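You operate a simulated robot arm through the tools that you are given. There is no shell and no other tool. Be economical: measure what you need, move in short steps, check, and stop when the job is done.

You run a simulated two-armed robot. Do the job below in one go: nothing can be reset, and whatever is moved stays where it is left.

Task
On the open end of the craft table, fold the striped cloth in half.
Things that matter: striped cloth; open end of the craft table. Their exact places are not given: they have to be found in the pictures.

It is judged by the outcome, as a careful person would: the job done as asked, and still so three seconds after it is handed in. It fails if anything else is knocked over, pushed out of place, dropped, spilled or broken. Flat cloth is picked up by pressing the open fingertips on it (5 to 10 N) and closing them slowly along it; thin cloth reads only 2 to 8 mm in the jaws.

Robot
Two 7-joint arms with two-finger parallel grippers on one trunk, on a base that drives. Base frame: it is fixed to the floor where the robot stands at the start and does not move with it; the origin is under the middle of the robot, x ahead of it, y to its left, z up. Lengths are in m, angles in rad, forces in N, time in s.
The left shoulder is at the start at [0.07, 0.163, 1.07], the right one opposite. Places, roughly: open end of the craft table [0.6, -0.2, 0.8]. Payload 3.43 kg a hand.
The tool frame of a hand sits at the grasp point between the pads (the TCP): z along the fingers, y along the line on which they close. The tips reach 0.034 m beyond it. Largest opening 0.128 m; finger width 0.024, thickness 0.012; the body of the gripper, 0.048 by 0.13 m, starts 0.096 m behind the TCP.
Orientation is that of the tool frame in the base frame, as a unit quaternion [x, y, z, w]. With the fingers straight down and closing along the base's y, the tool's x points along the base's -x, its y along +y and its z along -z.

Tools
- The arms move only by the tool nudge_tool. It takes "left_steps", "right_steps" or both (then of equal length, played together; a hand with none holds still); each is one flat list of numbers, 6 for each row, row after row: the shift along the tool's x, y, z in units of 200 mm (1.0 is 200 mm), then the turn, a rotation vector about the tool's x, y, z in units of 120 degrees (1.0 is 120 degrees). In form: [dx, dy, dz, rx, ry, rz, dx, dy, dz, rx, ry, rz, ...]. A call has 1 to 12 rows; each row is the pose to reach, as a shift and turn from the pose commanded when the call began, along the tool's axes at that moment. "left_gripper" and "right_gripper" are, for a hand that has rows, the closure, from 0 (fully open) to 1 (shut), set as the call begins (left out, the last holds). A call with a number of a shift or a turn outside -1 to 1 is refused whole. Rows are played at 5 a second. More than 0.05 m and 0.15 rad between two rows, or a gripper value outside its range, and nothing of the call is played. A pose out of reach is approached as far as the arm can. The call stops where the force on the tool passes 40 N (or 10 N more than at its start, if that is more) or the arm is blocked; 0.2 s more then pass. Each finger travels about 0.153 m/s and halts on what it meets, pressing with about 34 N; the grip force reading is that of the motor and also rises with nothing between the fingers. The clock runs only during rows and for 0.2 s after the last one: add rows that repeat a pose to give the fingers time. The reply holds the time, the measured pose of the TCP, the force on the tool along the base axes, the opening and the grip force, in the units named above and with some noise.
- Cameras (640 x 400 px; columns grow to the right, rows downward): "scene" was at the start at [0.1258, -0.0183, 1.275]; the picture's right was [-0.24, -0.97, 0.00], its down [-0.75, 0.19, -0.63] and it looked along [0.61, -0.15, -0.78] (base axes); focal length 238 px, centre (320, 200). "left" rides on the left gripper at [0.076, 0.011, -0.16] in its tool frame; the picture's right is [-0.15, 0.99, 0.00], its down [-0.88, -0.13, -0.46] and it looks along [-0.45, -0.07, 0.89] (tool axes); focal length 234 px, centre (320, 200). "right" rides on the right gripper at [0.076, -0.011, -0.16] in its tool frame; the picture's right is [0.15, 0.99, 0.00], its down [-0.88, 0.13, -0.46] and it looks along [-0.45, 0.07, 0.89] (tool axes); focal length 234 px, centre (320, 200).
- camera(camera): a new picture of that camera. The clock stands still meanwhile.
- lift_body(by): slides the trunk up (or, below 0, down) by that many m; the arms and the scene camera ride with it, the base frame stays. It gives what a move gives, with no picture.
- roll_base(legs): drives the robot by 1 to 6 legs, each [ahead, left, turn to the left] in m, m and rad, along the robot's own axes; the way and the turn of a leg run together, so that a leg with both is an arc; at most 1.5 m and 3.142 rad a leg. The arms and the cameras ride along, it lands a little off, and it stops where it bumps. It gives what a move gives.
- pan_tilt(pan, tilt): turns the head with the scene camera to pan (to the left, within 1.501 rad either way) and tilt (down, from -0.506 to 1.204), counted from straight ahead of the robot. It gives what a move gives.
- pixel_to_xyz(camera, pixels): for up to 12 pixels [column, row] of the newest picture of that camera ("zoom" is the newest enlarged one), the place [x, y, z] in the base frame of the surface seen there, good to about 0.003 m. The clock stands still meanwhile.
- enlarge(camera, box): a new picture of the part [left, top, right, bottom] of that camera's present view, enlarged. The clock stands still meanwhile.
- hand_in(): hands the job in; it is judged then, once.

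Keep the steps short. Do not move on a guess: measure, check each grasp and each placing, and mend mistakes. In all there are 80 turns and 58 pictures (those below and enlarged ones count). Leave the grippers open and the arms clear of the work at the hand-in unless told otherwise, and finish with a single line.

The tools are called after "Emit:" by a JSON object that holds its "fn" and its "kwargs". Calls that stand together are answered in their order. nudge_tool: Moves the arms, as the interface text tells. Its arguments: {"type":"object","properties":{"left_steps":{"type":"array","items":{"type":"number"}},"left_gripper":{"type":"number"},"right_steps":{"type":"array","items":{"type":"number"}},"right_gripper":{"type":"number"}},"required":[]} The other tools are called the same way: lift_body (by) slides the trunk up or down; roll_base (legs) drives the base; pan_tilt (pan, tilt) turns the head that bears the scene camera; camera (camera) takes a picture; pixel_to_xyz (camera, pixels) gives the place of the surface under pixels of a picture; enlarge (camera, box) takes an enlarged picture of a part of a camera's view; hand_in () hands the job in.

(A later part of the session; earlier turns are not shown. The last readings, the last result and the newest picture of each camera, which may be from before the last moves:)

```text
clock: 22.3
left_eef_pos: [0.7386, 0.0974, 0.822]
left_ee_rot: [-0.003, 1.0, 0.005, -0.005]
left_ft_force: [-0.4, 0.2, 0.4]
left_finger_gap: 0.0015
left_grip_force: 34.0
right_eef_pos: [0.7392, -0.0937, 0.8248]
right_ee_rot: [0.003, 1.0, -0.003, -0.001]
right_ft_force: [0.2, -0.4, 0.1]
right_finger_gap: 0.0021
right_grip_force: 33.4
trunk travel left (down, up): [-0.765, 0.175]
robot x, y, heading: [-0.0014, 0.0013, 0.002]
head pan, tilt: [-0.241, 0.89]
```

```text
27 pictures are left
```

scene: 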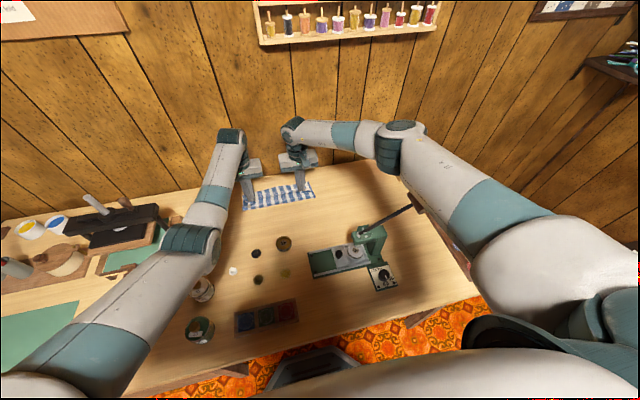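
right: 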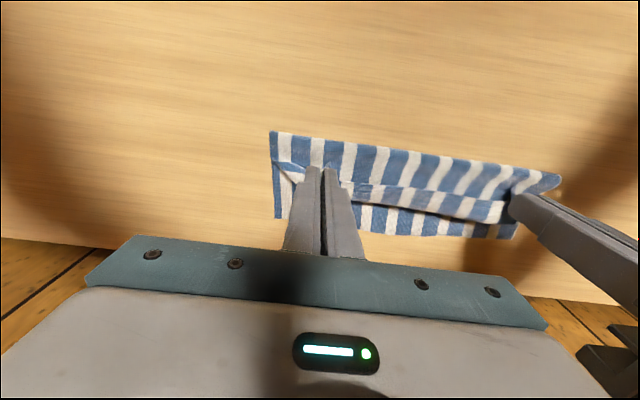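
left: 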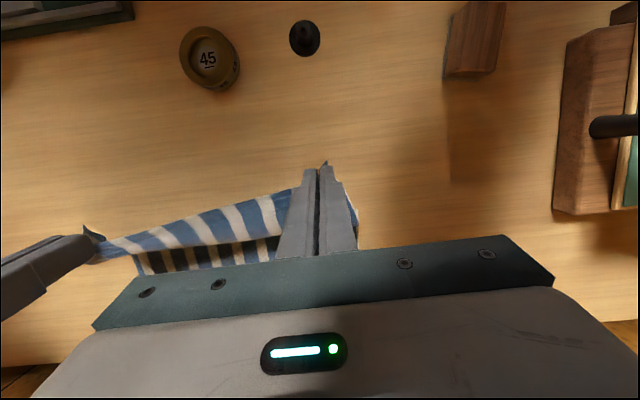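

The fold is forming well. I'll carry on forward and down to about x 0.785, z 0.81, with a slight back-lean.

Emit:
{"fn": "nudge_tool", "kwargs": {"left_steps": [-0.08, 0, -0.065, 0, 0.025, 0, -0.155, 0, -0.04, 0, 0.05, 0, -0.205, 0, 0.02, 0, 0.075, 0, -0.235, 0, 0.065, 0, 0.1, 0, -0.235, 0, 0.065, 0, 0.1, 0], "right_steps": [-0.08, 0, -0.055, 0, 0.025, 0, -0.155, 0, -0.03, 0, 0.05, 0, -0.205, 0, 0.03, 0, 0.075, 0, -0.235, 0, 0.075, 0, 0.1, 0, -0.235, 0, 0.075, 0, 0.1, 0]}}

Emit:
{"fn": "camera", "kwargs": {"camera": "right"}}

Emit:
{"fn": "enlarge", "kwargs": {"camera": "scene", "box": [210, 110, 354, 220]}}

```text
clock: 23.5
left_eef_pos: [0.7387, 0.1094, 0.82]
left_ee_rot: [-0.001, 0.994, 0.001, -0.108]
left_ft_force: [-0.2, -28.0, 0.5]
left_finger_gap: 0.0016
left_grip_force: 34.6
left hand out of reach, approached as far as the arm can: row 2, 3, 4, 5
right_eef_pos: [0.7372, -0.1028, 0.8207]
right_ee_rot: [0.0, 0.995, 0.0, -0.104]
right_ft_force: [0.3, 27.8, -1.4]
right_finger_gap: 0.002
right_grip_force: 34.3
right hand out of reach, approached as far as the arm can: row 2, 3, 4, 5
trunk travel left (down, up): [-0.765, 0.175]
robot x, y, heading: [-0.0019, 0.0013, -0.001]
head pan, tilt: [-0.241, 0.89]
```

```text
26 pictures are left
```

right: 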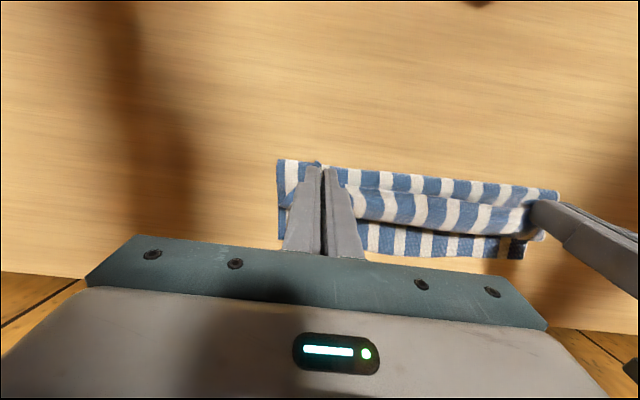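

```text
3.64 times, centred on (282, 165) of scene
```

zoom: 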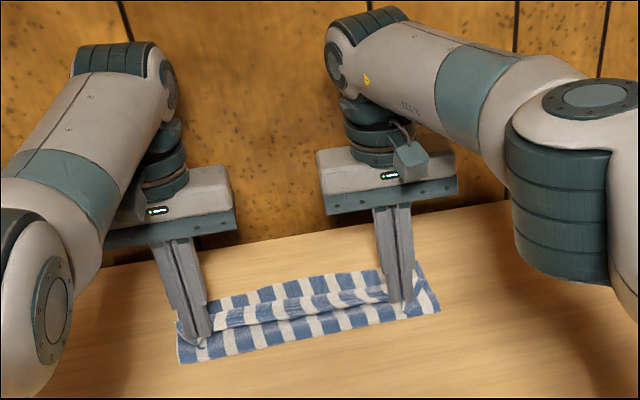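

Leaning costs reach, and again the hands got pulled apart. I'll return to upright at x≈0.74, z≈0.865, a little closer together, then lower the trunk further.

Emit:
{"fn": "nudge_tool", "kwargs": {"left_steps": [0.17, -0.03, -0.14, 0, -0.06, 0, 0.278, -0.03, -0.227, 0, -0.1, 0, 0.278, -0.03, -0.227, 0, -0.1, 0], "right_steps": [0.17, 0.03, -0.14, 0, -0.06, 0, 0.278, 0.03, -0.227, 0, -0.1, 0, 0.278, 0.03, -0.227, 0, -0.1, 0]}}

```text
clock: 23.8
left_eef_pos: [0.7196, 0.1043, 0.8144]
left_ee_rot: [-0.008, 0.991, 0.004, -0.137]
left_ft_force: [3.0, -26.7, 1.0]
left_finger_gap: 0.0017
left_grip_force: 34.2
right_eef_pos: [0.7397, -0.1078, 0.8244]
right_ee_rot: [0.027, 0.995, 0.007, -0.094]
right_ft_force: [-2.1, 25.2, 0.1]
right_finger_gap: 0.0024
right_grip_force: 33.8
trunk travel left (down, up): [-0.765, 0.175]
robot x, y, heading: [-0.0049, -0.004, 0.0]
head pan, tilt: [-0.241, 0.89]
stopped in row 1 (left hand): the force on the tool passed its limit (the readings are from after the stop); the commanded pose is now the measured one
```

The command now equals the measured pose. I'll make the same correction as before: inward first, then upright and up to z≈0.865.

Emit:
{"fn": "nudge_tool", "kwargs": {"left_steps": [0, -0.05, 0, 0, 0, 0, -0.015, -0.06, -0.13, 0, -0.065, 0.004, -0.029, -0.06, -0.268, 0, -0.131, 0.0076, -0.029, -0.06, -0.268, 0, -0.131, 0.0076], "right_steps": [0, 0.05, 0, 0, 0, 0, 0.018, 0.07, -0.1, 0, -0.045, -0.013, 0.037, 0.07, -0.196, 0, -0.09, -0.026, 0.037, 0.07, -0.196, 0, -0.09, -0.026]}}

Emit:
{"fn": "lift_body", "kwargs": {"by": -0.045}}

Emit:
{"fn": "camera", "kwargs": {"camera": "scene"}}

```text
clock: 24.8
left_eef_pos: [0.7396, 0.103, 0.8605]
left_ee_rot: [-0.002, 1.0, 0.008, -0.003]
left_ft_force: [0.4, -4.3, 0.4]
left_finger_gap: 0.0017
left_grip_force: 33.9
right_eef_pos: [0.7432, -0.0983, 0.8626]
right_ee_rot: [0.003, 1.0, 0.0, 0.001]
right_ft_force: [-0.5, 5.1, 0.0]
right_finger_gap: 0.0021
right_grip_force: 34.0
trunk travel left (down, up): [-0.765, 0.175]
robot x, y, heading: [0.0015, 0.0021, 0.004]
head pan, tilt: [-0.241, 0.89]
```

```text
clock: 25.6
left_eef_pos: [0.7382, 0.0998, 0.8182]
left_ee_rot: [0.001, 1.0, 0.008, -0.002]
left_ft_force: [-0.5, -2.1, 0.2]
left_finger_gap: 0.0016
left_grip_force: 34.0
right_eef_pos: [0.7428, -0.0988, 0.8191]
right_ee_rot: [0.003, 1.0, -0.001, 0.0]
right_ft_force: [0.0, 3.0, 0.8]
right_finger_gap: 0.0019
right_grip_force: 34.3
trunk travel left (down, up): [-0.72, 0.22]
robot x, y, heading: [-0.0015, -0.0015, 0.001]
head pan, tilt: [-0.241, 0.89]
```

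```text
24 pictures are left
```

scene: 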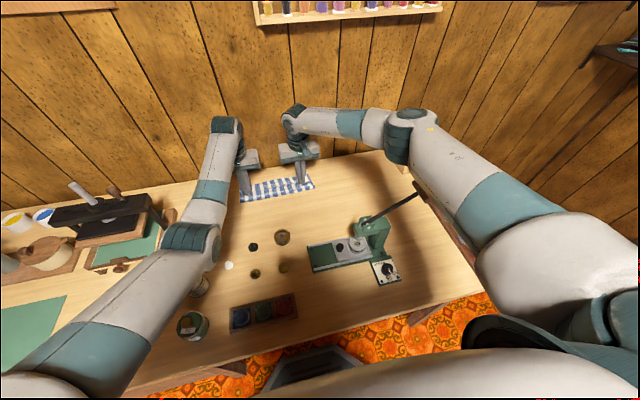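

The arms are clear of the lever, tins and left device. I'll advance upright, in a low arc, to x≈0.77.

Emit:
{"fn": "nudge_tool", "kwargs": {"left_steps": [-0.05, -0.012, -0.05, 0, 0, 0, -0.1, -0.012, -0.06, 0, 0, 0, -0.16, -0.012, -0.03, 0, 0, 0], "right_steps": [-0.045, 0.012, -0.05, 0, 0, 0, -0.09, 0.012, -0.06, 0, 0, 0, -0.14, 0.012, -0.03, 0, 0, 0]}}

```text
clock: 26.4
left_eef_pos: [0.7707, 0.099, 0.8213]
left_ee_rot: [0.0, 1.0, 0.007, -0.003]
left_ft_force: [-0.2, -0.6, -0.9]
left_finger_gap: 0.0016
left_grip_force: 34.3
right_eef_pos: [0.7712, -0.0962, 0.8239]
right_ee_rot: [0.002, 1.0, 0.0, 0.0]
right_ft_force: [-0.1, 0.1, 0.0]
right_finger_gap: 0.0021
right_grip_force: 33.6
trunk travel left (down, up): [-0.72, 0.22]
robot x, y, heading: [0.0014, 0.0015, 0.002]
head pan, tilt: [-0.241, 0.89]
```

In reach now. I'll look from the right hand and scene to see where the edge lies relative to the far edge.

Emit:
{"fn": "camera", "kwargs": {"camera": "right"}}

Emit:
{"fn": "enlarge", "kwargs": {"camera": "scene", "box": [210, 110, 354, 220]}}

Emit:
{"fn": "pixel_to_xyz", "kwargs": {"camera": "zoom", "pixels": [[300, 310], [320, 285], [320, 270], [250, 320], [380, 300], [430, 250], [440, 280], [300, 260], [300, 285], [300, 300]]}}

```text
23 pictures are left
```

right: 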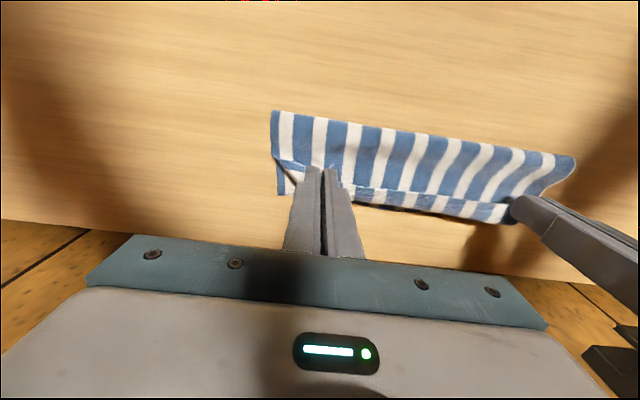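

```text
3.64 times, centred on (282, 165) of scene
```

zoom: 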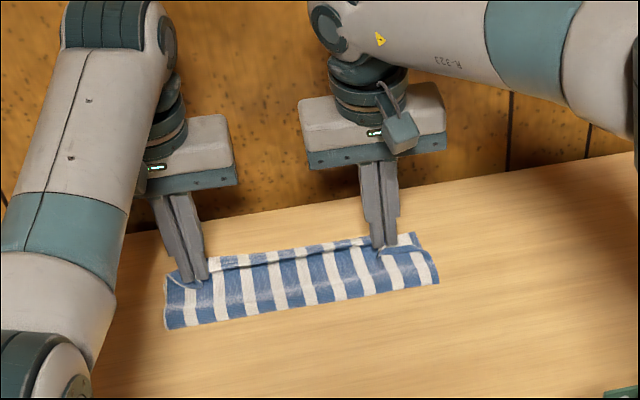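

```text
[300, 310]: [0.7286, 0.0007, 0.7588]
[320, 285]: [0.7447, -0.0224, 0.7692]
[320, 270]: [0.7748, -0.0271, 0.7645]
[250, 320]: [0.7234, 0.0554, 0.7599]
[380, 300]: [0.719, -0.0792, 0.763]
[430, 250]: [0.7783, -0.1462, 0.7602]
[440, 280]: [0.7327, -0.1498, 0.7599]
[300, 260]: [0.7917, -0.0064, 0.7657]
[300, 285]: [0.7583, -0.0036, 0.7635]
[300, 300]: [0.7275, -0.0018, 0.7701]
```

The near edge is now just short of the far edge, lying nicely parallel. I'll go 12 mm further and lower to z≈0.803, just touching.

Emit:
{"fn": "nudge_tool", "kwargs": {"left_steps": [-0.03, 0, 0.03, 0, 0, 0, -0.06, 0, 0.06, 0, 0, 0, -0.065, 0, 0.09, 0, 0, 0], "right_steps": [-0.03, 0, 0.03, 0, 0, 0, -0.06, 0, 0.065, 0, 0, 0, -0.065, 0, 0.1, 0, 0, 0]}}

Emit:
{"fn": "enlarge", "kwargs": {"camera": "right", "box": [220, 60, 620, 260]}}

Emit:
{"fn": "enlarge", "kwargs": {"camera": "left", "box": [20, 60, 420, 260]}}

```text
clock: 27.2
left_eef_pos: [0.783, 0.0991, 0.8043]
left_ee_rot: [0.0, 1.0, 0.008, -0.002]
left_ft_force: [0.2, -0.1, 0.1]
left_finger_gap: 0.0017
left_grip_force: 34.1
right_eef_pos: [0.783, -0.0959, 0.8045]
right_ee_rot: [0.002, 1.0, 0.001, 0.0]
right_ft_force: [0.0, 0.6, 0.0]
right_finger_gap: 0.002
right_grip_force: 34.1
trunk travel left (down, up): [-0.72, 0.22]
robot x, y, heading: [0.0024, 0.0004, 0.001]
head pan, tilt: [-0.241, 0.89]
```

```text
1.60 times, centred on (420, 160) of right
```

zoom: 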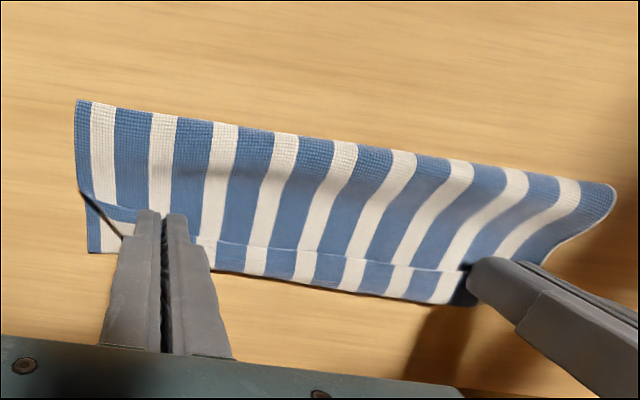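

```text
1.60 times, centred on (220, 160) of left
```

zoom: 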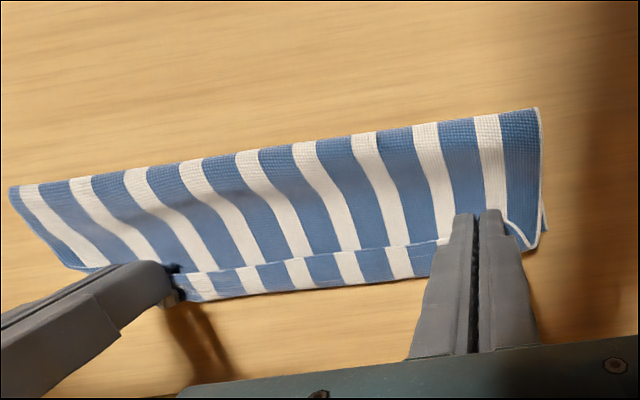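

The edge lies parallel with a narrow strip of the lower layer still showing. I'll measure both edges and the crease.

Emit:
{"fn": "pixel_to_xyz", "kwargs": {"camera": "right", "pixels": [[410, 214], [410, 219], [410, 237], [460, 226], [460, 244], [407, 204], [300, 126], [400, 144], [500, 163], [280, 200], [280, 215]]}}

Emit:
{"fn": "pixel_to_xyz", "kwargs": {"camera": "left", "pixels": [[240, 213], [240, 220], [240, 238], [180, 226], [180, 244], [355, 200], [330, 132], [200, 153]]}}

```text
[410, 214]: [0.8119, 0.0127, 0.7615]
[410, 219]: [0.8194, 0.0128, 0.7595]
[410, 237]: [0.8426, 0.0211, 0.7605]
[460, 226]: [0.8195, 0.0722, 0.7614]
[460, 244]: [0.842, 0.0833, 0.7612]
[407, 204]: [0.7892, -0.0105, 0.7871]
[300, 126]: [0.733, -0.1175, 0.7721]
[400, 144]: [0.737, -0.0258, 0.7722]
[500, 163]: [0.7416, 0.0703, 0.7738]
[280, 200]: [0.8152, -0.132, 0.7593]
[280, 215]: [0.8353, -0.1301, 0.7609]
```

```text
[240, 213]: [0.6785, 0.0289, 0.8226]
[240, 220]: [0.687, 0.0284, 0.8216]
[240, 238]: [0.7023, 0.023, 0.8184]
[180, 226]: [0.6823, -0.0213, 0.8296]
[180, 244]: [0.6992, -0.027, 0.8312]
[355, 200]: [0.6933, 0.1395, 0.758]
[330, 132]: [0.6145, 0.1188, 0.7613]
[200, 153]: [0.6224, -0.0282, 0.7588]
```

Those pixels referred to an older full picture, so I'll take a fresh one and measure again.

Emit:
{"fn": "camera", "kwargs": {"camera": "right"}}

Emit:
{"fn": "pixel_to_xyz", "kwargs": {"camera": "right", "pixels": [[410, 212], [410, 217], [410, 225], [410, 234], [460, 228], [460, 238], [300, 126], [400, 146], [500, 165], [280, 195], [280, 212], [270, 125]]}}

```text
19 pictures are left
```

right: 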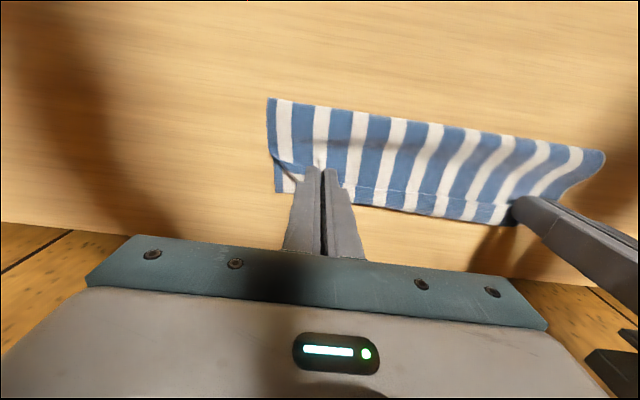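

```text
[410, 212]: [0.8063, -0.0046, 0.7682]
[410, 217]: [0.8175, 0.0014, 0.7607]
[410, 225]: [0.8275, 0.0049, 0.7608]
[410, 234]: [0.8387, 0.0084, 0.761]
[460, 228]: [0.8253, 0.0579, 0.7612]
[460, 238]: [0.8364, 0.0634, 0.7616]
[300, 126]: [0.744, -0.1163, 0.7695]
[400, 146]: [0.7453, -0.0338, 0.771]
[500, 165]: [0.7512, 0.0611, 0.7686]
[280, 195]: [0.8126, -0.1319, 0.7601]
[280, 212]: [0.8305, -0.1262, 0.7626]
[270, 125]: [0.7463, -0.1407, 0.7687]
```

Emit:
{"fn": "pixel_to_xyz", "kwargs": {"camera": "right", "pixels": [[410, 186], [410, 192], [410, 200], [410, 208], [300, 106], [400, 121], [500, 138], [460, 196], [460, 202], [460, 210], [278, 168], [280, 188]]}}

```text
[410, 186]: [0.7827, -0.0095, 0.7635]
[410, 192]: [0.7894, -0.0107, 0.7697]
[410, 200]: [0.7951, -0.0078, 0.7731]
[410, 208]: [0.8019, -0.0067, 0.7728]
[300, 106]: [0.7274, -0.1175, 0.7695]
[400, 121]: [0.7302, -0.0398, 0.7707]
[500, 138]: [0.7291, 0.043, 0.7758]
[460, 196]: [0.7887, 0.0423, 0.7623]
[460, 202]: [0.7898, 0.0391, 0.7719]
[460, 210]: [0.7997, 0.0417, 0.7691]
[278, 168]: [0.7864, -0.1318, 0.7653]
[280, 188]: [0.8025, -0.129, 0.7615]
```

The measurements show the crease at x≈0.725 and the lower far edge at ≈0.805. The held edge (x 0.79–0.806, z≈0.772) is a ~15 mm flap still folded back, because the grip wasn't rotated. When it unrolls it would overhang, so I'll back off 12 mm and lower slightly before releasing.

Emit:
{"fn": "nudge_tool", "kwargs": {"left_steps": [0.03, 0, 0.01, 0, 0, 0, 0.06, 0, 0.015, 0, 0, 0], "right_steps": [0.03, 0, 0.01, 0, 0, 0, 0.06, 0, 0.015, 0, 0, 0]}}

Emit:
{"fn": "nudge_tool", "kwargs": {"left_steps": [0, 0, 0, 0, 0, 0, 0, 0, 0, 0, 0, 0], "right_steps": [0, 0, 0, 0, 0, 0, 0, 0, 0, 0, 0, 0], "left_gripper": 0.85, "right_gripper": 0.85}}

Emit:
{"fn": "enlarge", "kwargs": {"camera": "right", "box": [220, 60, 620, 260]}}

```text
clock: 27.8
left_eef_pos: [0.7711, 0.0974, 0.8005]
left_ee_rot: [0.001, 1.0, 0.007, -0.002]
left_ft_force: [0.6, -0.3, 1.5]
left_finger_gap: 0.0018
left_grip_force: 34.0
right_eef_pos: [0.7709, -0.0962, 0.8014]
right_ee_rot: [0.003, 1.0, 0.001, 0.001]
right_ft_force: [0.9, -0.4, 1.4]
right_finger_gap: 0.0023
right_grip_force: 34.2
trunk travel left (down, up): [-0.72, 0.22]
robot x, y, heading: [0.0021, 0.0016, 0.002]
head pan, tilt: [-0.241, 0.89]
```

```text
clock: 28.4
left_eef_pos: [0.7717, 0.0989, 0.8026]
left_ee_rot: [0.0, 1.0, 0.007, -0.003]
left_ft_force: [0.5, 0.1, -0.1]
left_finger_gap: 0.0194
left_grip_force: 0.0
right_eef_pos: [0.7707, -0.0959, 0.8005]
right_ee_rot: [0.003, 1.0, 0.001, 0.001]
right_ft_force: [0.2, -0.6, -0.1]
right_finger_gap: 0.0192
right_grip_force: 0.1
trunk travel left (down, up): [-0.72, 0.22]
robot x, y, heading: [-0.0022, 0.0021, -0.0]
head pan, tilt: [-0.241, 0.89]
```

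```text
1.60 times, centred on (420, 160) of right
```

zoom: 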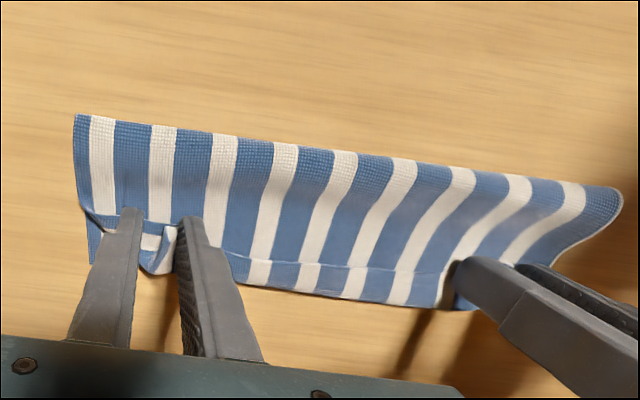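

Both hands released. I'll lift them straight up slowly, 0.09, and look.

Emit:
{"fn": "nudge_tool", "kwargs": {"left_steps": [0, 0, -0.05, 0, 0, 0, 0, 0, -0.15, 0, 0, 0, 0, 0, -0.3, 0, 0, 0, 0, 0, -0.45, 0, 0, 0], "right_steps": [0, 0, -0.05, 0, 0, 0, 0, 0, -0.15, 0, 0, 0, 0, 0, -0.3, 0, 0, 0, 0, 0, -0.45, 0, 0, 0]}}

Emit:
{"fn": "camera", "kwargs": {"camera": "right"}}

Emit:
{"fn": "camera", "kwargs": {"camera": "left"}}

```text
clock: 29.4
left_eef_pos: [0.7721, 0.0973, 0.8937]
left_ee_rot: [0.0, 1.0, 0.007, -0.002]
left_ft_force: [0.3, 0.3, 0.7]
left_finger_gap: 0.0191
left_grip_force: 0.1
right_eef_pos: [0.7705, -0.0973, 0.8929]
right_ee_rot: [0.002, 1.0, 0.001, 0.0]
right_ft_force: [0.2, 0.7, -0.1]
right_finger_gap: 0.0193
right_grip_force: 0.0
trunk travel left (down, up): [-0.72, 0.22]
robot x, y, heading: [0.0008, -0.0013, -0.002]
head pan, tilt: [-0.241, 0.89]
```

```text
17 pictures are left
```

right: 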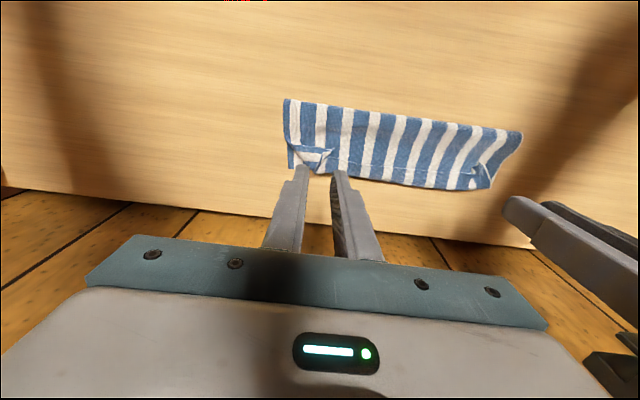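

```text
16 pictures are left
```

left: 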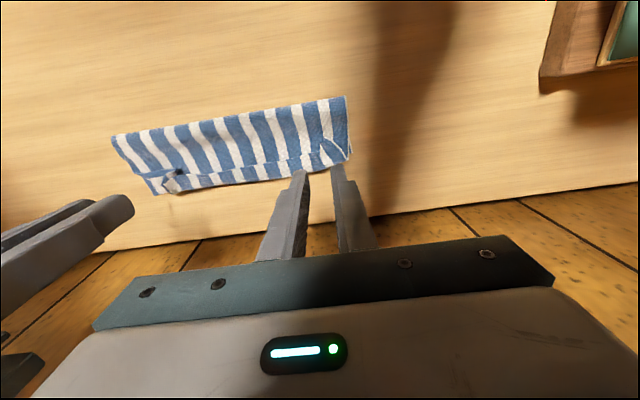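

The fold holds. I'll look closer at the far edge, where the corners are a bit ruffled.

Emit:
{"fn": "enlarge", "kwargs": {"camera": "right", "box": [270, 80, 540, 210]}}

Emit:
{"fn": "pixel_to_xyz", "kwargs": {"camera": "zoom", "pixels": [[290, 195], [290, 205], [290, 215], [290, 230], [200, 180], [200, 200], [95, 168], [150, 175], [560, 215], [500, 215], [290, 75], [400, 225]]}}

```text
2.37 times, centred on (405, 145) of right
```

zoom: 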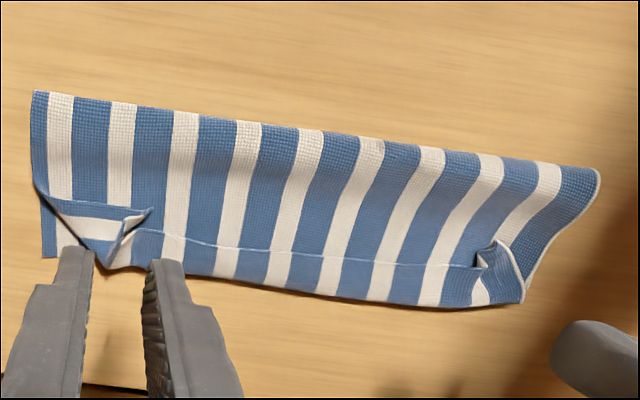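

```text
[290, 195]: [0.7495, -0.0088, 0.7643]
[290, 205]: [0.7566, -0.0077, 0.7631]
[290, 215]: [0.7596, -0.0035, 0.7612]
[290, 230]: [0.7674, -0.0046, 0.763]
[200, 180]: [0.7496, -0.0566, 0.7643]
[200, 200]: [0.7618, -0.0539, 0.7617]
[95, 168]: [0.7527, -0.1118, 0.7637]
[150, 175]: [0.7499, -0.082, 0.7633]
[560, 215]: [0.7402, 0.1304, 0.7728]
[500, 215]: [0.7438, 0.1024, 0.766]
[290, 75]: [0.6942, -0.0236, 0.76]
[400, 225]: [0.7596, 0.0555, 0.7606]
```

Emit:
{"fn": "pixel_to_xyz", "kwargs": {"camera": "zoom", "pixels": [[300, 240], [300, 248], [300, 256], [300, 265], [300, 275], [300, 285], [400, 255], [400, 275], [400, 290], [45, 250], [100, 235], [510, 270]]}}

Emit:
{"fn": "enlarge", "kwargs": {"camera": "right", "box": [360, 140, 520, 220]}}

```text
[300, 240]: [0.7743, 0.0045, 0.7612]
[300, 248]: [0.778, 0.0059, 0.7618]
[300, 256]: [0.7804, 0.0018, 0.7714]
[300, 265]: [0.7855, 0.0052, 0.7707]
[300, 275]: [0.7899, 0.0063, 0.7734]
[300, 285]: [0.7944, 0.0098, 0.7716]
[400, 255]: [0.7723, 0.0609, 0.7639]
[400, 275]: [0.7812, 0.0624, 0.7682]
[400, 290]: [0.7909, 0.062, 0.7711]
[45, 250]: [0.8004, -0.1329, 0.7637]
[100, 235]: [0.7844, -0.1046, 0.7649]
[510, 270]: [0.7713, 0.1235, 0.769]
```

```text
4.00 times, centred on (440, 180) of right
```

zoom: 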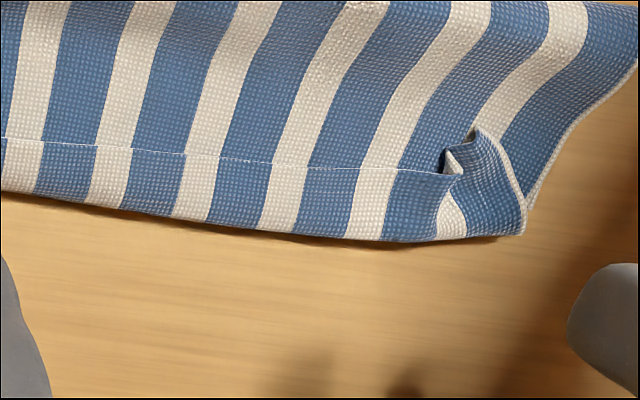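

A ~17 mm flap along the whole edge is folded back (hem at x≈0.778, bend at ≈0.795). I'll flip it forward by sweeping open fingertips, just above the layer, against the hem. First I'll position the hands with openings of 0.10 at y=±0.075, x≈0.755.

Emit:
{"fn": "nudge_tool", "kwargs": {"left_steps": [0.04, -0.06, 0, 0, 0, 0, 0.085, -0.11, 0.1, 0, 0, 0, 0.085, -0.11, 0.3, 0, 0, 0, 0.085, -0.11, 0.42, 0, 0, 0], "right_steps": [0.04, 0.06, 0, 0, 0, 0, 0.08, 0.11, 0.1, 0, 0, 0, 0.08, 0.11, 0.3, 0, 0, 0, 0.08, 0.11, 0.42, 0, 0, 0], "left_gripper": 0.22, "right_gripper": 0.22}}

Emit:
{"fn": "enlarge", "kwargs": {"camera": "right", "box": [200, 60, 560, 260]}}

```text
clock: 30.4
left_eef_pos: [0.7553, 0.0748, 0.8074]
left_ee_rot: [0.0, 1.0, 0.007, -0.002]
left_ft_force: [-0.8, 0.0, 0.1]
left_finger_gap: 0.0999
left_grip_force: 0.0
right_eef_pos: [0.7557, -0.075, 0.8054]
right_ee_rot: [0.003, 1.0, 0.001, 0.0]
right_ft_force: [-0.3, -0.4, 0.5]
right_finger_gap: 0.0996
right_grip_force: 0.1
trunk travel left (down, up): [-0.72, 0.22]
robot x, y, heading: [0.0029, 0.0016, -0.003]
head pan, tilt: [-0.241, 0.89]
```

```text
1.78 times, centred on (380, 160) of right
```

zoom: 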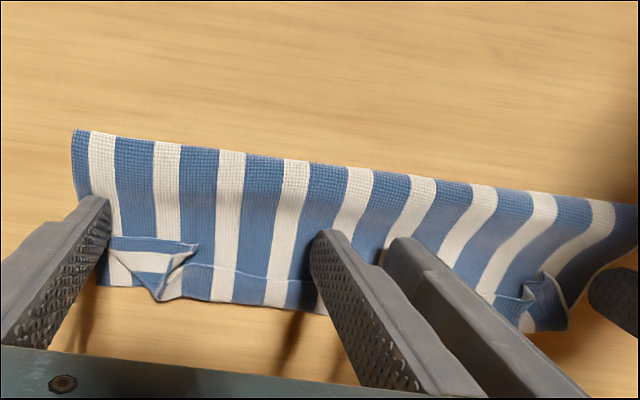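

Fingertips are just robot-side of the hem. I'll lower them 5–6 mm and sweep forward, rising at the end.

Emit:
{"fn": "nudge_tool", "kwargs": {"left_steps": [0, 0, 0.034, 0, 0, 0, -0.03, 0, 0.034, 0, 0, 0, -0.06, 0, 0.034, 0, 0, 0, -0.09, 0, 0.034, 0, 0, 0, -0.12, 0, 0.03, 0, 0, 0, -0.15, 0, 0.015, 0, 0, 0, -0.18, 0, -0.01, 0, 0, 0, -0.2, 0, -0.05, 0, 0, 0], "right_steps": [0, 0, 0.028, 0, 0, 0, -0.03, 0, 0.028, 0, 0, 0, -0.06, 0, 0.028, 0, 0, 0, -0.09, 0, 0.028, 0, 0, 0, -0.12, 0, 0.024, 0, 0, 0, -0.15, 0, 0.01, 0, 0, 0, -0.18, 0, -0.015, 0, 0, 0, -0.2, 0, -0.055, 0, 0, 0]}}

Emit:
{"fn": "enlarge", "kwargs": {"camera": "right", "box": [200, 60, 560, 260]}}

```text
clock: 32.2
left_eef_pos: [0.7941, 0.0767, 0.8186]
left_ee_rot: [0.0, 1.0, 0.006, -0.002]
left_ft_force: [-0.3, 0.7, 0.8]
left_finger_gap: 0.0995
left_grip_force: 0.1
right_eef_pos: [0.7933, -0.074, 0.8194]
right_ee_rot: [0.003, 1.0, 0.0, 0.002]
right_ft_force: [-0.6, 0.0, -0.1]
right_finger_gap: 0.1
right_grip_force: 0.0
trunk travel left (down, up): [-0.72, 0.22]
robot x, y, heading: [-0.0027, -0.0002, -0.003]
head pan, tilt: [-0.241, 0.89]
```

```text
1.78 times, centred on (380, 160) of right
```

zoom: 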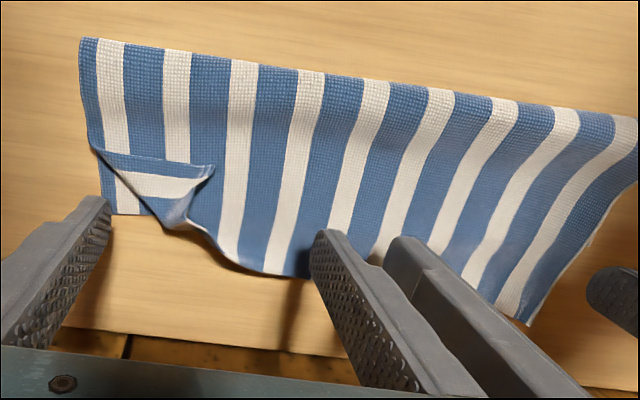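

Most of the hem unrolled nicely; only the right-hand corner (about (150,185) in the zoom) is still turned back. I'll raise both hands and measure.

Emit:
{"fn": "nudge_tool", "kwargs": {"left_steps": [0, 0, -0.15, 0, 0, 0, 0, 0, -0.35, 0, 0, 0], "right_steps": [0, 0, -0.15, 0, 0, 0, 0.1, 0, -0.35, 0, 0, 0]}}

Emit:
{"fn": "enlarge", "kwargs": {"camera": "right", "box": [250, 50, 590, 230]}}

Emit:
{"fn": "pixel_to_xyz", "kwargs": {"camera": "right", "pixels": [[320, 160]]}}

```text
clock: 32.8
left_eef_pos: [0.794, 0.0759, 0.8885]
left_ee_rot: [0.0, 1.0, 0.008, 0.0]
left_ft_force: [-1.3, 0.7, -0.3]
left_finger_gap: 0.0998
left_grip_force: 0.0
right_eef_pos: [0.7737, -0.0735, 0.8893]
right_ee_rot: [0.002, 1.0, 0.001, 0.002]
right_ft_force: [-0.1, -0.3, 0.1]
right_finger_gap: 0.0997
right_grip_force: 0.0
trunk travel left (down, up): [-0.72, 0.22]
robot x, y, heading: [0.0014, -0.0019, 0.003]
head pan, tilt: [-0.241, 0.89]
```

```text
1.88 times, centred on (420, 140) of right
```

zoom: 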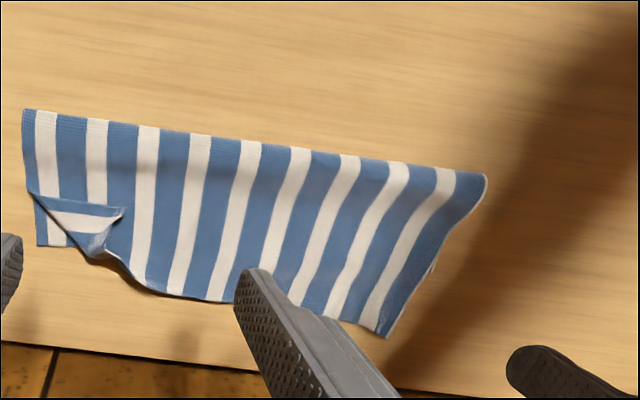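

```text
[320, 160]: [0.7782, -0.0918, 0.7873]
```

Emit:
{"fn": "pixel_to_xyz", "kwargs": {"camera": "zoom", "pixels": [[40, 200], [60, 205], [90, 210], [118, 212], [75, 222], [100, 248], [115, 230], [45, 240], [160, 288], [220, 295], [350, 315], [383, 330]]}}

Emit:
{"fn": "pixel_to_xyz", "kwargs": {"camera": "zoom", "pixels": [[25, 110], [120, 124], [250, 142], [380, 160], [480, 176], [430, 270], [395, 320], [150, 160], [300, 190], [300, 230], [225, 285], [80, 150]]}}

```text
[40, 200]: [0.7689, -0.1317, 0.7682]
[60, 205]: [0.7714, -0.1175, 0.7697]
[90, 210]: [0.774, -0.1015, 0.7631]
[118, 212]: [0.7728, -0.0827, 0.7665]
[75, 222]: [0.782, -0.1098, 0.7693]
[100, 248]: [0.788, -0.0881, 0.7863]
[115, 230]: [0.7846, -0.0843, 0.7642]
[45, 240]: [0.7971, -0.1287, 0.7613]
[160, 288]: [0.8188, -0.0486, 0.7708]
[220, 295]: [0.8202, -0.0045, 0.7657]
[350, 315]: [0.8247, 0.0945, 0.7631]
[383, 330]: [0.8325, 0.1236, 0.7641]
```

```text
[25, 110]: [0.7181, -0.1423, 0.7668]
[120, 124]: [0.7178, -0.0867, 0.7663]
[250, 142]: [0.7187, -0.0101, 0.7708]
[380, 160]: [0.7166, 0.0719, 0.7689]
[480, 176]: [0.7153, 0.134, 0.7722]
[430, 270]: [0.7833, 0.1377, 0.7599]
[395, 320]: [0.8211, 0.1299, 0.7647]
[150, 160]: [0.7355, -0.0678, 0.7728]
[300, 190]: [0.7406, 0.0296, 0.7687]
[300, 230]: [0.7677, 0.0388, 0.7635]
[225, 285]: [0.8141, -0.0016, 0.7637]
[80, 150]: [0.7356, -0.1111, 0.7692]
```

Crease at x≈0.717, lower far edge at ≈0.80, and the unrolled upper edge at 0.82–0.83: it overhangs by ~20 mm. The right corner is still turned back, with its hem at (0.772, −0.105). I'll flip that corner first with the closed right fingers, then pull the overhang back.

Emit:
{"fn": "nudge_tool", "kwargs": {"right_steps": [0.06, -0.085, 0, 0, 0, 0, 0.12, -0.17, 0.1, 0, 0, 0, 0.12, -0.17, 0.3, 0, 0, 0, 0.12, -0.17, 0.448, 0, 0, 0, 0.06, -0.17, 0.448, 0, 0, 0, 0.02, -0.17, 0.448, 0, 0, 0, -0.02, -0.17, 0.445, 0, 0, 0, -0.05, -0.17, 0.435, 0, 0, 0, -0.08, -0.17, 0.41, 0, 0, 0, -0.1, -0.17, 0.37, 0, 0, 0, -0.1, -0.17, 0.2, 0, 0, 0, -0.05, -0.1, 0.05, 0, 0, 0], "right_gripper": 1.0}}

Emit:
{"fn": "enlarge", "kwargs": {"camera": "right", "box": [200, 50, 590, 250]}}

```text
clock: 35.4
left_eef_pos: [0.7953, 0.0783, 0.8887]
left_ee_rot: [0.0, 1.0, 0.007, -0.002]
left_ft_force: [-1.2, 0.0, 0.2]
left_finger_gap: 0.0998
left_grip_force: 0.0
right_eef_pos: [0.7841, -0.0925, 0.8792]
right_ee_rot: [0.002, 1.0, 0.0, 0.001]
right_ft_force: [0.7, 0.3, -0.5]
right_finger_gap: 0.0002
right_grip_force: 32.9
trunk travel left (down, up): [-0.72, 0.22]
robot x, y, heading: [0.0012, -0.0011, 0.0]
head pan, tilt: [-0.241, 0.89]
```

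```text
1.64 times, centred on (395, 150) of right
```

zoom: 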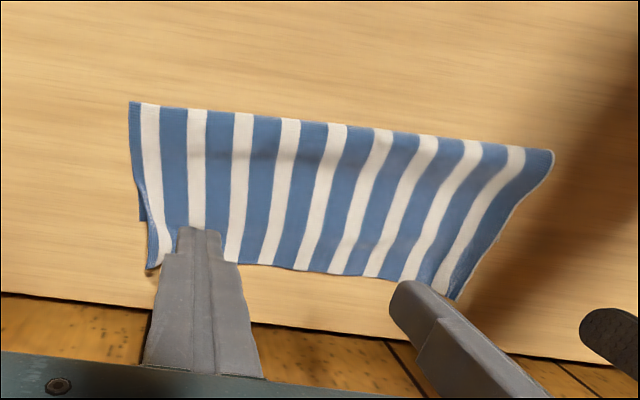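

The corner flipped out too; the upper layer is flat. Now I'll measure the overhang: upper corner at (152,265), lower corner at (142,219), left end at (452,295).

Emit:
{"fn": "pixel_to_xyz", "kwargs": {"camera": "zoom", "pixels": [[142, 217], [152, 262], [170, 250], [260, 262], [330, 268], [395, 275], [452, 292], [480, 255], [133, 104], [330, 126], [545, 152], [143, 200]]}}

```text
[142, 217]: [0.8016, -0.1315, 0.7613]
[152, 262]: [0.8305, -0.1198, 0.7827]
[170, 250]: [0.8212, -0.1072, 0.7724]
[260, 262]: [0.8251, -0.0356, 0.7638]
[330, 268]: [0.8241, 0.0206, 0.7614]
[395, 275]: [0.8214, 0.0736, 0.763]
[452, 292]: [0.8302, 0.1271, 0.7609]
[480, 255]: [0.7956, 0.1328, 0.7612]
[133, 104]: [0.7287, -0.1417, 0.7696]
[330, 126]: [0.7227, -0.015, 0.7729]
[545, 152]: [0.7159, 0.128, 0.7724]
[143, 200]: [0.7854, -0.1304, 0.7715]
```

The upper edge overhangs by ~23 mm. I'll pull it back by pressing open fingertips on the overhang (over bare table) and dragging toward the robot. First I'll lower the trunk 0.04 for reach, then place the hands at x≈0.815.

Emit:
{"fn": "lift_body", "kwargs": {"by": -0.04}}

Emit:
{"fn": "nudge_tool", "kwargs": {"left_steps": [-0.05, -0.01, 0.05, 0, 0, 0, -0.1, -0.015, 0.1, 0, 0, 0, -0.1, -0.015, 0.21, 0, 0, 0], "right_steps": [-0.08, 0.05, 0, 0, 0, 0, -0.155, 0.087, 0.05, 0, 0, 0, -0.155, 0.087, 0.165, 0, 0, 0], "right_gripper": 0.22}}

Emit:
{"fn": "camera", "kwargs": {"camera": "scene"}}

```text
clock: 36.3
left_eef_pos: [0.7963, 0.0768, 0.8492]
left_ee_rot: [0.001, 1.0, 0.007, -0.001]
left_ft_force: [0.3, -0.6, 0.0]
left_finger_gap: 0.0998
left_grip_force: 0.0
right_eef_pos: [0.7851, -0.0937, 0.8386]
right_ee_rot: [0.002, 1.0, 0.001, 0.001]
right_ft_force: [-0.4, 0.1, 0.1]
right_finger_gap: 0.0
right_grip_force: 33.2
trunk travel left (down, up): [-0.68, 0.26]
robot x, y, heading: [0.0009, -0.0008, -0.002]
head pan, tilt: [-0.241, 0.89]
```

```text
clock: 37.1
left_eef_pos: [0.8029, 0.0761, 0.8071]
left_ee_rot: [0.0, 1.0, 0.008, -0.002]
left_ft_force: [0.2, -0.1, -0.2]
left_finger_gap: 0.1002
left_grip_force: 0.1
left hand out of reach, approached as far as the arm can: row 2, 3
right_eef_pos: [0.808, -0.0809, 0.8211]
right_ee_rot: [0.002, 1.0, 0.001, 0.001]
right_ft_force: [0.1, -0.1, 0.0]
right_finger_gap: 0.0998
right_grip_force: 0.0
right hand out of reach, approached as far as the arm can: row 2, 3
trunk travel left (down, up): [-0.68, 0.26]
robot x, y, heading: [-0.0003, -0.0001, 0.003]
head pan, tilt: [-0.241, 0.89]
```

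```text
9 pictures are left
```

scene: 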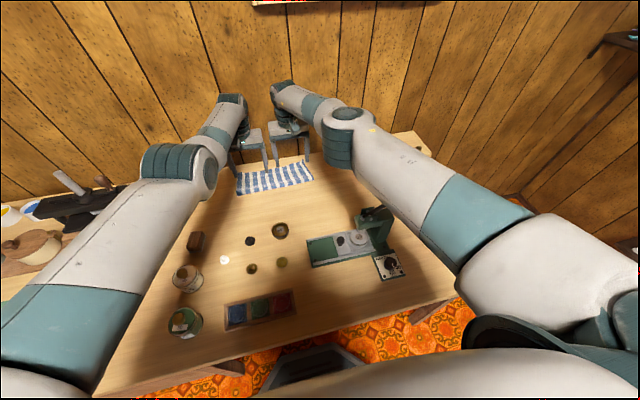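

The right upper arm now runs over the lever, and upright reach ends at ≈0.805. Better: raise the trunk back by 0.04 and tilt the fingers 15° outward, which gives reach. First I'll check the arm's height over the lever.

Emit:
{"fn": "pixel_to_xyz", "kwargs": {"camera": "scene", "pixels": [[350, 160], [365, 185], [385, 205], [400, 222], [380, 165], [420, 190], [365, 210], [350, 115]]}}

Emit:
{"fn": "lift_body", "kwargs": {"by": 0.04}}

```text
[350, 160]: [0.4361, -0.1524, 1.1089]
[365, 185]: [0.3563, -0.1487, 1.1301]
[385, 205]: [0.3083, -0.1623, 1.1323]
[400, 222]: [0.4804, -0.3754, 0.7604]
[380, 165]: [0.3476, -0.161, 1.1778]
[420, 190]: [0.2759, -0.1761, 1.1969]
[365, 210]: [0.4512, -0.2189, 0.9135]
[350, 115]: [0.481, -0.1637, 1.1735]
```

```text
clock: 37.9
left_eef_pos: [0.8022, 0.0769, 0.846]
left_ee_rot: [0.0, 1.0, 0.007, -0.003]
left_ft_force: [0.6, 0.9, -0.6]
left_finger_gap: 0.0996
left_grip_force: 0.1
right_eef_pos: [0.8085, -0.0782, 0.8612]
right_ee_rot: [0.003, 1.0, 0.001, 0.002]
right_ft_force: [0.4, 0.2, -1.0]
right_finger_gap: 0.0998
right_grip_force: 0.0
trunk travel left (down, up): [-0.72, 0.22]
robot x, y, heading: [-0.0032, 0.0018, 0.002]
head pan, tilt: [-0.241, 0.89]
```

Clearance is fine (arm at z ≥ 1.1). Now I'll tilt the fingers 15° outward in place and read the pose.

Emit:
{"fn": "nudge_tool", "kwargs": {"left_steps": [0, 0, 0, 0, -0.06, 0, 0, 0, 0, 0, -0.125, 0, 0, 0, 0, 0, -0.125, 0], "right_steps": [0, 0, 0, 0, -0.06, 0, 0, 0, 0, 0, -0.125, 0, 0, 0, 0, 0, -0.125, 0]}}

```text
clock: 38.7
left_eef_pos: [0.8026, 0.0774, 0.8445]
left_ee_rot: [0.001, 0.992, 0.007, 0.129]
left_ft_force: [-0.1, 0.3, 0.3]
left_finger_gap: 0.1
left_grip_force: 0.1
right_eef_pos: [0.8088, -0.0792, 0.8609]
right_ee_rot: [0.004, 0.991, 0.0, 0.131]
right_ft_force: [-0.3, 0.1, 0.1]
right_finger_gap: 0.0997
right_grip_force: 0.1
trunk travel left (down, up): [-0.72, 0.22]
robot x, y, heading: [-0.0023, 0.0016, 0.0]
head pan, tilt: [-0.241, 0.89]
```

Emit:
{"fn": "nudge_tool", "kwargs": {"left_steps": [-0.024, -0.01, 0.08, 0, 0, 0, -0.024, -0.01, 0.16, 0, 0, 0, -0.024, -0.01, 0.221, 0, 0, 0], "right_steps": [0, 0.02, 0.1, 0, 0, 0, 0.02, 0.02, 0.2, 0, 0, 0, 0.032, 0.02, 0.292, 0, 0, 0]}}

Emit:
{"fn": "enlarge", "kwargs": {"camera": "right", "box": [180, 60, 580, 280]}}

```text
clock: 39.5
left_eef_pos: [0.8191, 0.075, 0.8052]
left_ee_rot: [0.0, 0.992, 0.007, 0.128]
left_ft_force: [-0.5, 0.1, 0.3]
left_finger_gap: 0.0999
left_grip_force: 0.1
right_eef_pos: [0.8169, -0.0741, 0.8038]
right_ee_rot: [0.003, 0.991, 0.0, 0.131]
right_ft_force: [0.0, -0.8, 0.3]
right_finger_gap: 0.0998
right_grip_force: 0.0
trunk travel left (down, up): [-0.72, 0.22]
robot x, y, heading: [0.004, 0.0027, -0.003]
head pan, tilt: [-0.241, 0.89]
```

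```text
1.60 times, centred on (380, 170) of right
```

zoom: 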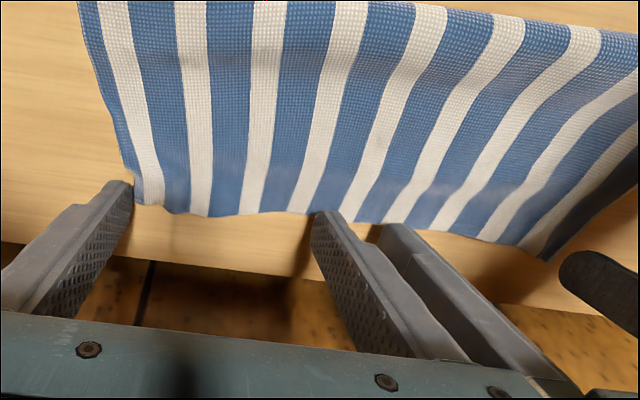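

The outer fingers are just off the cloth's sides, so I'll narrow the opening to 0.06, move 6 mm back and lower to contact.

Emit:
{"fn": "nudge_tool", "kwargs": {"left_steps": [0.029, 0, -0.008, 0, 0, 0, 0.029, 0, -0.008, 0, 0, 0, 0.036, 0, 0.019, 0, 0, 0], "right_steps": [0.029, 0, -0.008, 0, 0, 0, 0.029, 0, -0.008, 0, 0, 0, 0.034, 0, 0.013, 0, 0, 0], "left_gripper": 0.53, "right_gripper": 0.53}}

```text
clock: 40.3
left_eef_pos: [0.8134, 0.0758, 0.7989]
left_ee_rot: [0.0, 0.992, 0.007, 0.129]
left_ft_force: [0.0, -0.2, 0.4]
left_finger_gap: 0.06
left_grip_force: 0.0
right_eef_pos: [0.8108, -0.0741, 0.801]
right_ee_rot: [0.003, 0.991, 0.0, 0.131]
right_ft_force: [0.0, -0.6, -0.2]
right_finger_gap: 0.0601
right_grip_force: 0.0
trunk travel left (down, up): [-0.72, 0.22]
robot x, y, heading: [0.0019, -0.0003, 0.001]
head pan, tilt: [-0.241, 0.89]
```

Emit:
{"fn": "nudge_tool", "kwargs": {"left_steps": [0.002, 0, 0.008, 0, 0, 0, 0.004, 0, 0.0145, 0, 0, 0], "right_steps": [0.003, 0, 0.01, 0, 0, 0, 0.005, 0, 0.0193, 0, 0, 0]}}

```text
clock: 40.9
left_eef_pos: [0.812, 0.0772, 0.7977]
left_ee_rot: [0.001, 0.992, 0.007, 0.129]
left_ft_force: [0.1, -0.5, 0.7]
left_finger_gap: 0.0602
left_grip_force: 0.1
right_eef_pos: [0.8102, -0.076, 0.7976]
right_ee_rot: [0.003, 0.991, 0.0, 0.132]
right_ft_force: [0.8, 0.3, 3.0]
right_finger_gap: 0.0601
right_grip_force: 0.0
trunk travel left (down, up): [-0.72, 0.22]
robot x, y, heading: [0.0019, -0.0026, -0.003]
head pan, tilt: [-0.241, 0.89]
```

Light contact (0.7 and 3 N). I'll press about 1 mm more and drag both hands 20 mm toward the robot, then lift slightly.

Emit:
{"fn": "nudge_tool", "kwargs": {"left_steps": [0.003, 0, 0.01, 0, 0, 0, 0.027, 0, 0.0035, 0, 0, 0, 0.051, 0, -0.003, 0, 0, 0, 0.075, 0, -0.0095, 0, 0, 0, 0.1, 0, -0.016, 0, 0, 0], "right_steps": [0.001, 0, 0.004, 0, 0, 0, 0.025, 0, -0.0025, 0, 0, 0, 0.049, 0, -0.009, 0, 0, 0, 0.073, 0, -0.0155, 0, 0, 0, 0.098, 0, -0.022, 0, 0, 0]}}

Emit:
{"fn": "enlarge", "kwargs": {"camera": "right", "box": [180, 20, 580, 260]}}

```text
clock: 42.1
left_eef_pos: [0.7917, 0.0767, 0.7974]
left_ee_rot: [0.001, 0.992, 0.007, 0.13]
left_ft_force: [4.4, -0.7, 16.2]
left_finger_gap: 0.06
left_grip_force: 0.0
right_eef_pos: [0.7907, -0.0752, 0.7974]
right_ee_rot: [0.002, 0.991, 0.001, 0.133]
right_ft_force: [2.7, 0.3, 9.4]
right_finger_gap: 0.0601
right_grip_force: 0.0
trunk travel left (down, up): [-0.72, 0.22]
robot x, y, heading: [0.0018, -0.0003, -0.004]
head pan, tilt: [-0.241, 0.89]
```

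```text
1.60 times, centred on (380, 140) of right
```

zoom: 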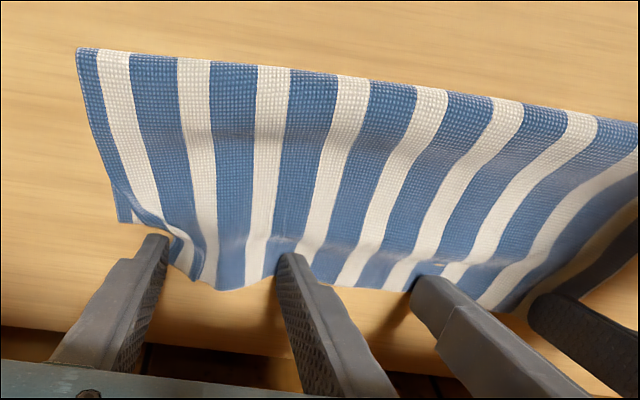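

The edge moved back. I'll lift the hands and measure.

Emit:
{"fn": "nudge_tool", "kwargs": {"left_steps": [-0.02, 0, -0.07, 0, 0, 0, -0.078, 0, -0.29, 0, 0, 0, -0.117, 0, -0.435, 0, 0, 0], "right_steps": [-0.02, 0, -0.07, 0, 0, 0, -0.078, 0, -0.29, 0, 0, 0, -0.117, 0, -0.435, 0, 0, 0]}}

Emit:
{"fn": "enlarge", "kwargs": {"camera": "right", "box": [220, 20, 580, 240]}}

```text
clock: 42.9
left_eef_pos: [0.7921, 0.0749, 0.8847]
left_ee_rot: [0.001, 0.992, 0.006, 0.129]
left_ft_force: [0.2, 1.0, 0.2]
left_finger_gap: 0.0604
left_grip_force: 0.2
right_eef_pos: [0.7907, -0.0751, 0.8838]
right_ee_rot: [0.002, 0.991, 0.001, 0.131]
right_ft_force: [0.1, -0.7, -0.1]
right_finger_gap: 0.0601
right_grip_force: 0.0
trunk travel left (down, up): [-0.72, 0.22]
robot x, y, heading: [0.0016, 0.0008, -0.001]
head pan, tilt: [-0.241, 0.89]
```

```text
1.78 times, centred on (400, 130) of right
```

zoom: 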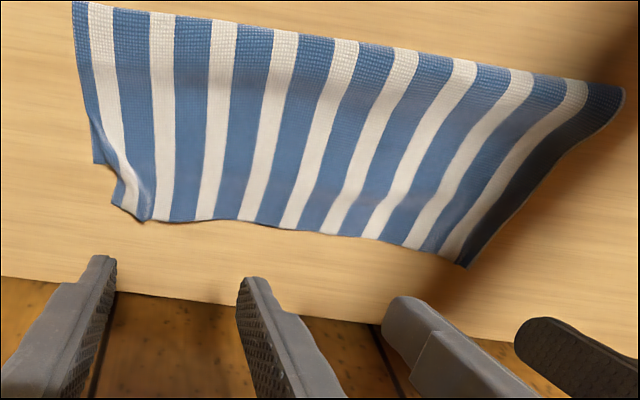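

Emit:
{"fn": "pixel_to_xyz", "kwargs": {"camera": "zoom", "pixels": [[98, 158], [140, 215], [118, 200], [240, 215], [340, 230], [430, 248], [465, 262], [78, 8], [250, 30], [400, 52], [560, 80], [620, 92]]}}

Emit:
{"fn": "pixel_to_xyz", "kwargs": {"camera": "zoom", "pixels": [[250, 60], [250, 100], [250, 140], [250, 180], [400, 80], [400, 120], [400, 160], [400, 200], [530, 160], [500, 215], [130, 60], [130, 120]]}}

```text
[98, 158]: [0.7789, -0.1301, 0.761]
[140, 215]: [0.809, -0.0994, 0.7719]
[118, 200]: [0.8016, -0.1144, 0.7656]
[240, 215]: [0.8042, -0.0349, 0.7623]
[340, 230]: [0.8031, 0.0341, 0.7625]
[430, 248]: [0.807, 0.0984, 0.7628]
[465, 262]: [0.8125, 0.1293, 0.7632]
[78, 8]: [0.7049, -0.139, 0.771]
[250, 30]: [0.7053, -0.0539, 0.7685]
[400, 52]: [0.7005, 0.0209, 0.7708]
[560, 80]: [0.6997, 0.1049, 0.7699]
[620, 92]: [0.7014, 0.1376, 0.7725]
```

```text
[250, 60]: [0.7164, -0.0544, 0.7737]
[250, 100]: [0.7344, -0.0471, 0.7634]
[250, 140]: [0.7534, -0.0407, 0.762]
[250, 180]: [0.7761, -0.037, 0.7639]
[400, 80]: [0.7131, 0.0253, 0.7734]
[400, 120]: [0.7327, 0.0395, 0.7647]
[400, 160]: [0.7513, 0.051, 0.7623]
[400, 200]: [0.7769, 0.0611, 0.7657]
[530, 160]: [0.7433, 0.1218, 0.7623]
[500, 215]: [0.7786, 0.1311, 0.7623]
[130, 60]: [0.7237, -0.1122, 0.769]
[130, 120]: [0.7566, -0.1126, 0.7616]
```

The whole cloth slid back 20 mm: lower right corner now at x≈0.779, upper edge ≈0.803, so the overhang is unchanged. The layers move together, so I'll regrip the overhang with both hands and lift it back instead. I'll go down to contact on the overhang with a 0.05 opening.

Emit:
{"fn": "nudge_tool", "kwargs": {"left_steps": [0.03, 0.05, 0.11, 0, 0, 0, 0.06, 0.05, 0.23, 0, 0, 0, 0.09, 0.05, 0.34, 0, 0, 0, 0.108, 0.05, 0.405, 0, 0, 0, 0.113, 0.05, 0.422, 0, 0, 0], "right_steps": [0.03, 0, 0.11, 0, 0, 0, 0.06, 0, 0.23, 0, 0, 0, 0.09, 0, 0.34, 0, 0, 0, 0.108, 0, 0.4, 0, 0, 0, 0.113, 0, 0.418, 0, 0, 0], "left_gripper": 0.61, "right_gripper": 0.61}}

```text
clock: 44.1
left_eef_pos: [0.7918, 0.0853, 0.7972]
left_ee_rot: [0.001, 0.992, 0.006, 0.129]
left_ft_force: [0.1, -0.4, 2.4]
left_finger_gap: 0.0499
left_grip_force: 0.1
right_eef_pos: [0.7912, -0.0736, 0.7973]
right_ee_rot: [0.003, 0.991, 0.0, 0.132]
right_ft_force: [-0.3, 0.5, -0.3]
right_finger_gap: 0.0498
right_grip_force: 0.1
trunk travel left (down, up): [-0.72, 0.22]
robot x, y, heading: [0.0004, -0.0003, -0.003]
head pan, tilt: [-0.241, 0.89]
```

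Left touches (2.4 N), right not quite. I'll press a little more: left 0.8 mm, right 1.6 mm.

Emit:
{"fn": "nudge_tool", "kwargs": {"left_steps": [0.001, 0, 0.004, 0, 0, 0, 0.001, 0, 0.004, 0, 0, 0], "right_steps": [0.002, 0, 0.008, 0, 0, 0, 0.002, 0, 0.008, 0, 0, 0]}}

```text
clock: 44.7
left_eef_pos: [0.7932, 0.0858, 0.7977]
left_ee_rot: [0.001, 0.992, 0.007, 0.128]
left_ft_force: [1.3, 0.0, 3.0]
left_finger_gap: 0.05
left_grip_force: 0.0
right_eef_pos: [0.7909, -0.075, 0.7974]
right_ee_rot: [0.002, 0.991, 0.0, 0.132]
right_ft_force: [1.2, 0.9, 5.4]
right_finger_gap: 0.0499
right_grip_force: 0.0
trunk travel left (down, up): [-0.72, 0.22]
robot x, y, heading: [0.0012, 0.0011, 0.0]
head pan, tilt: [-0.241, 0.89]
```

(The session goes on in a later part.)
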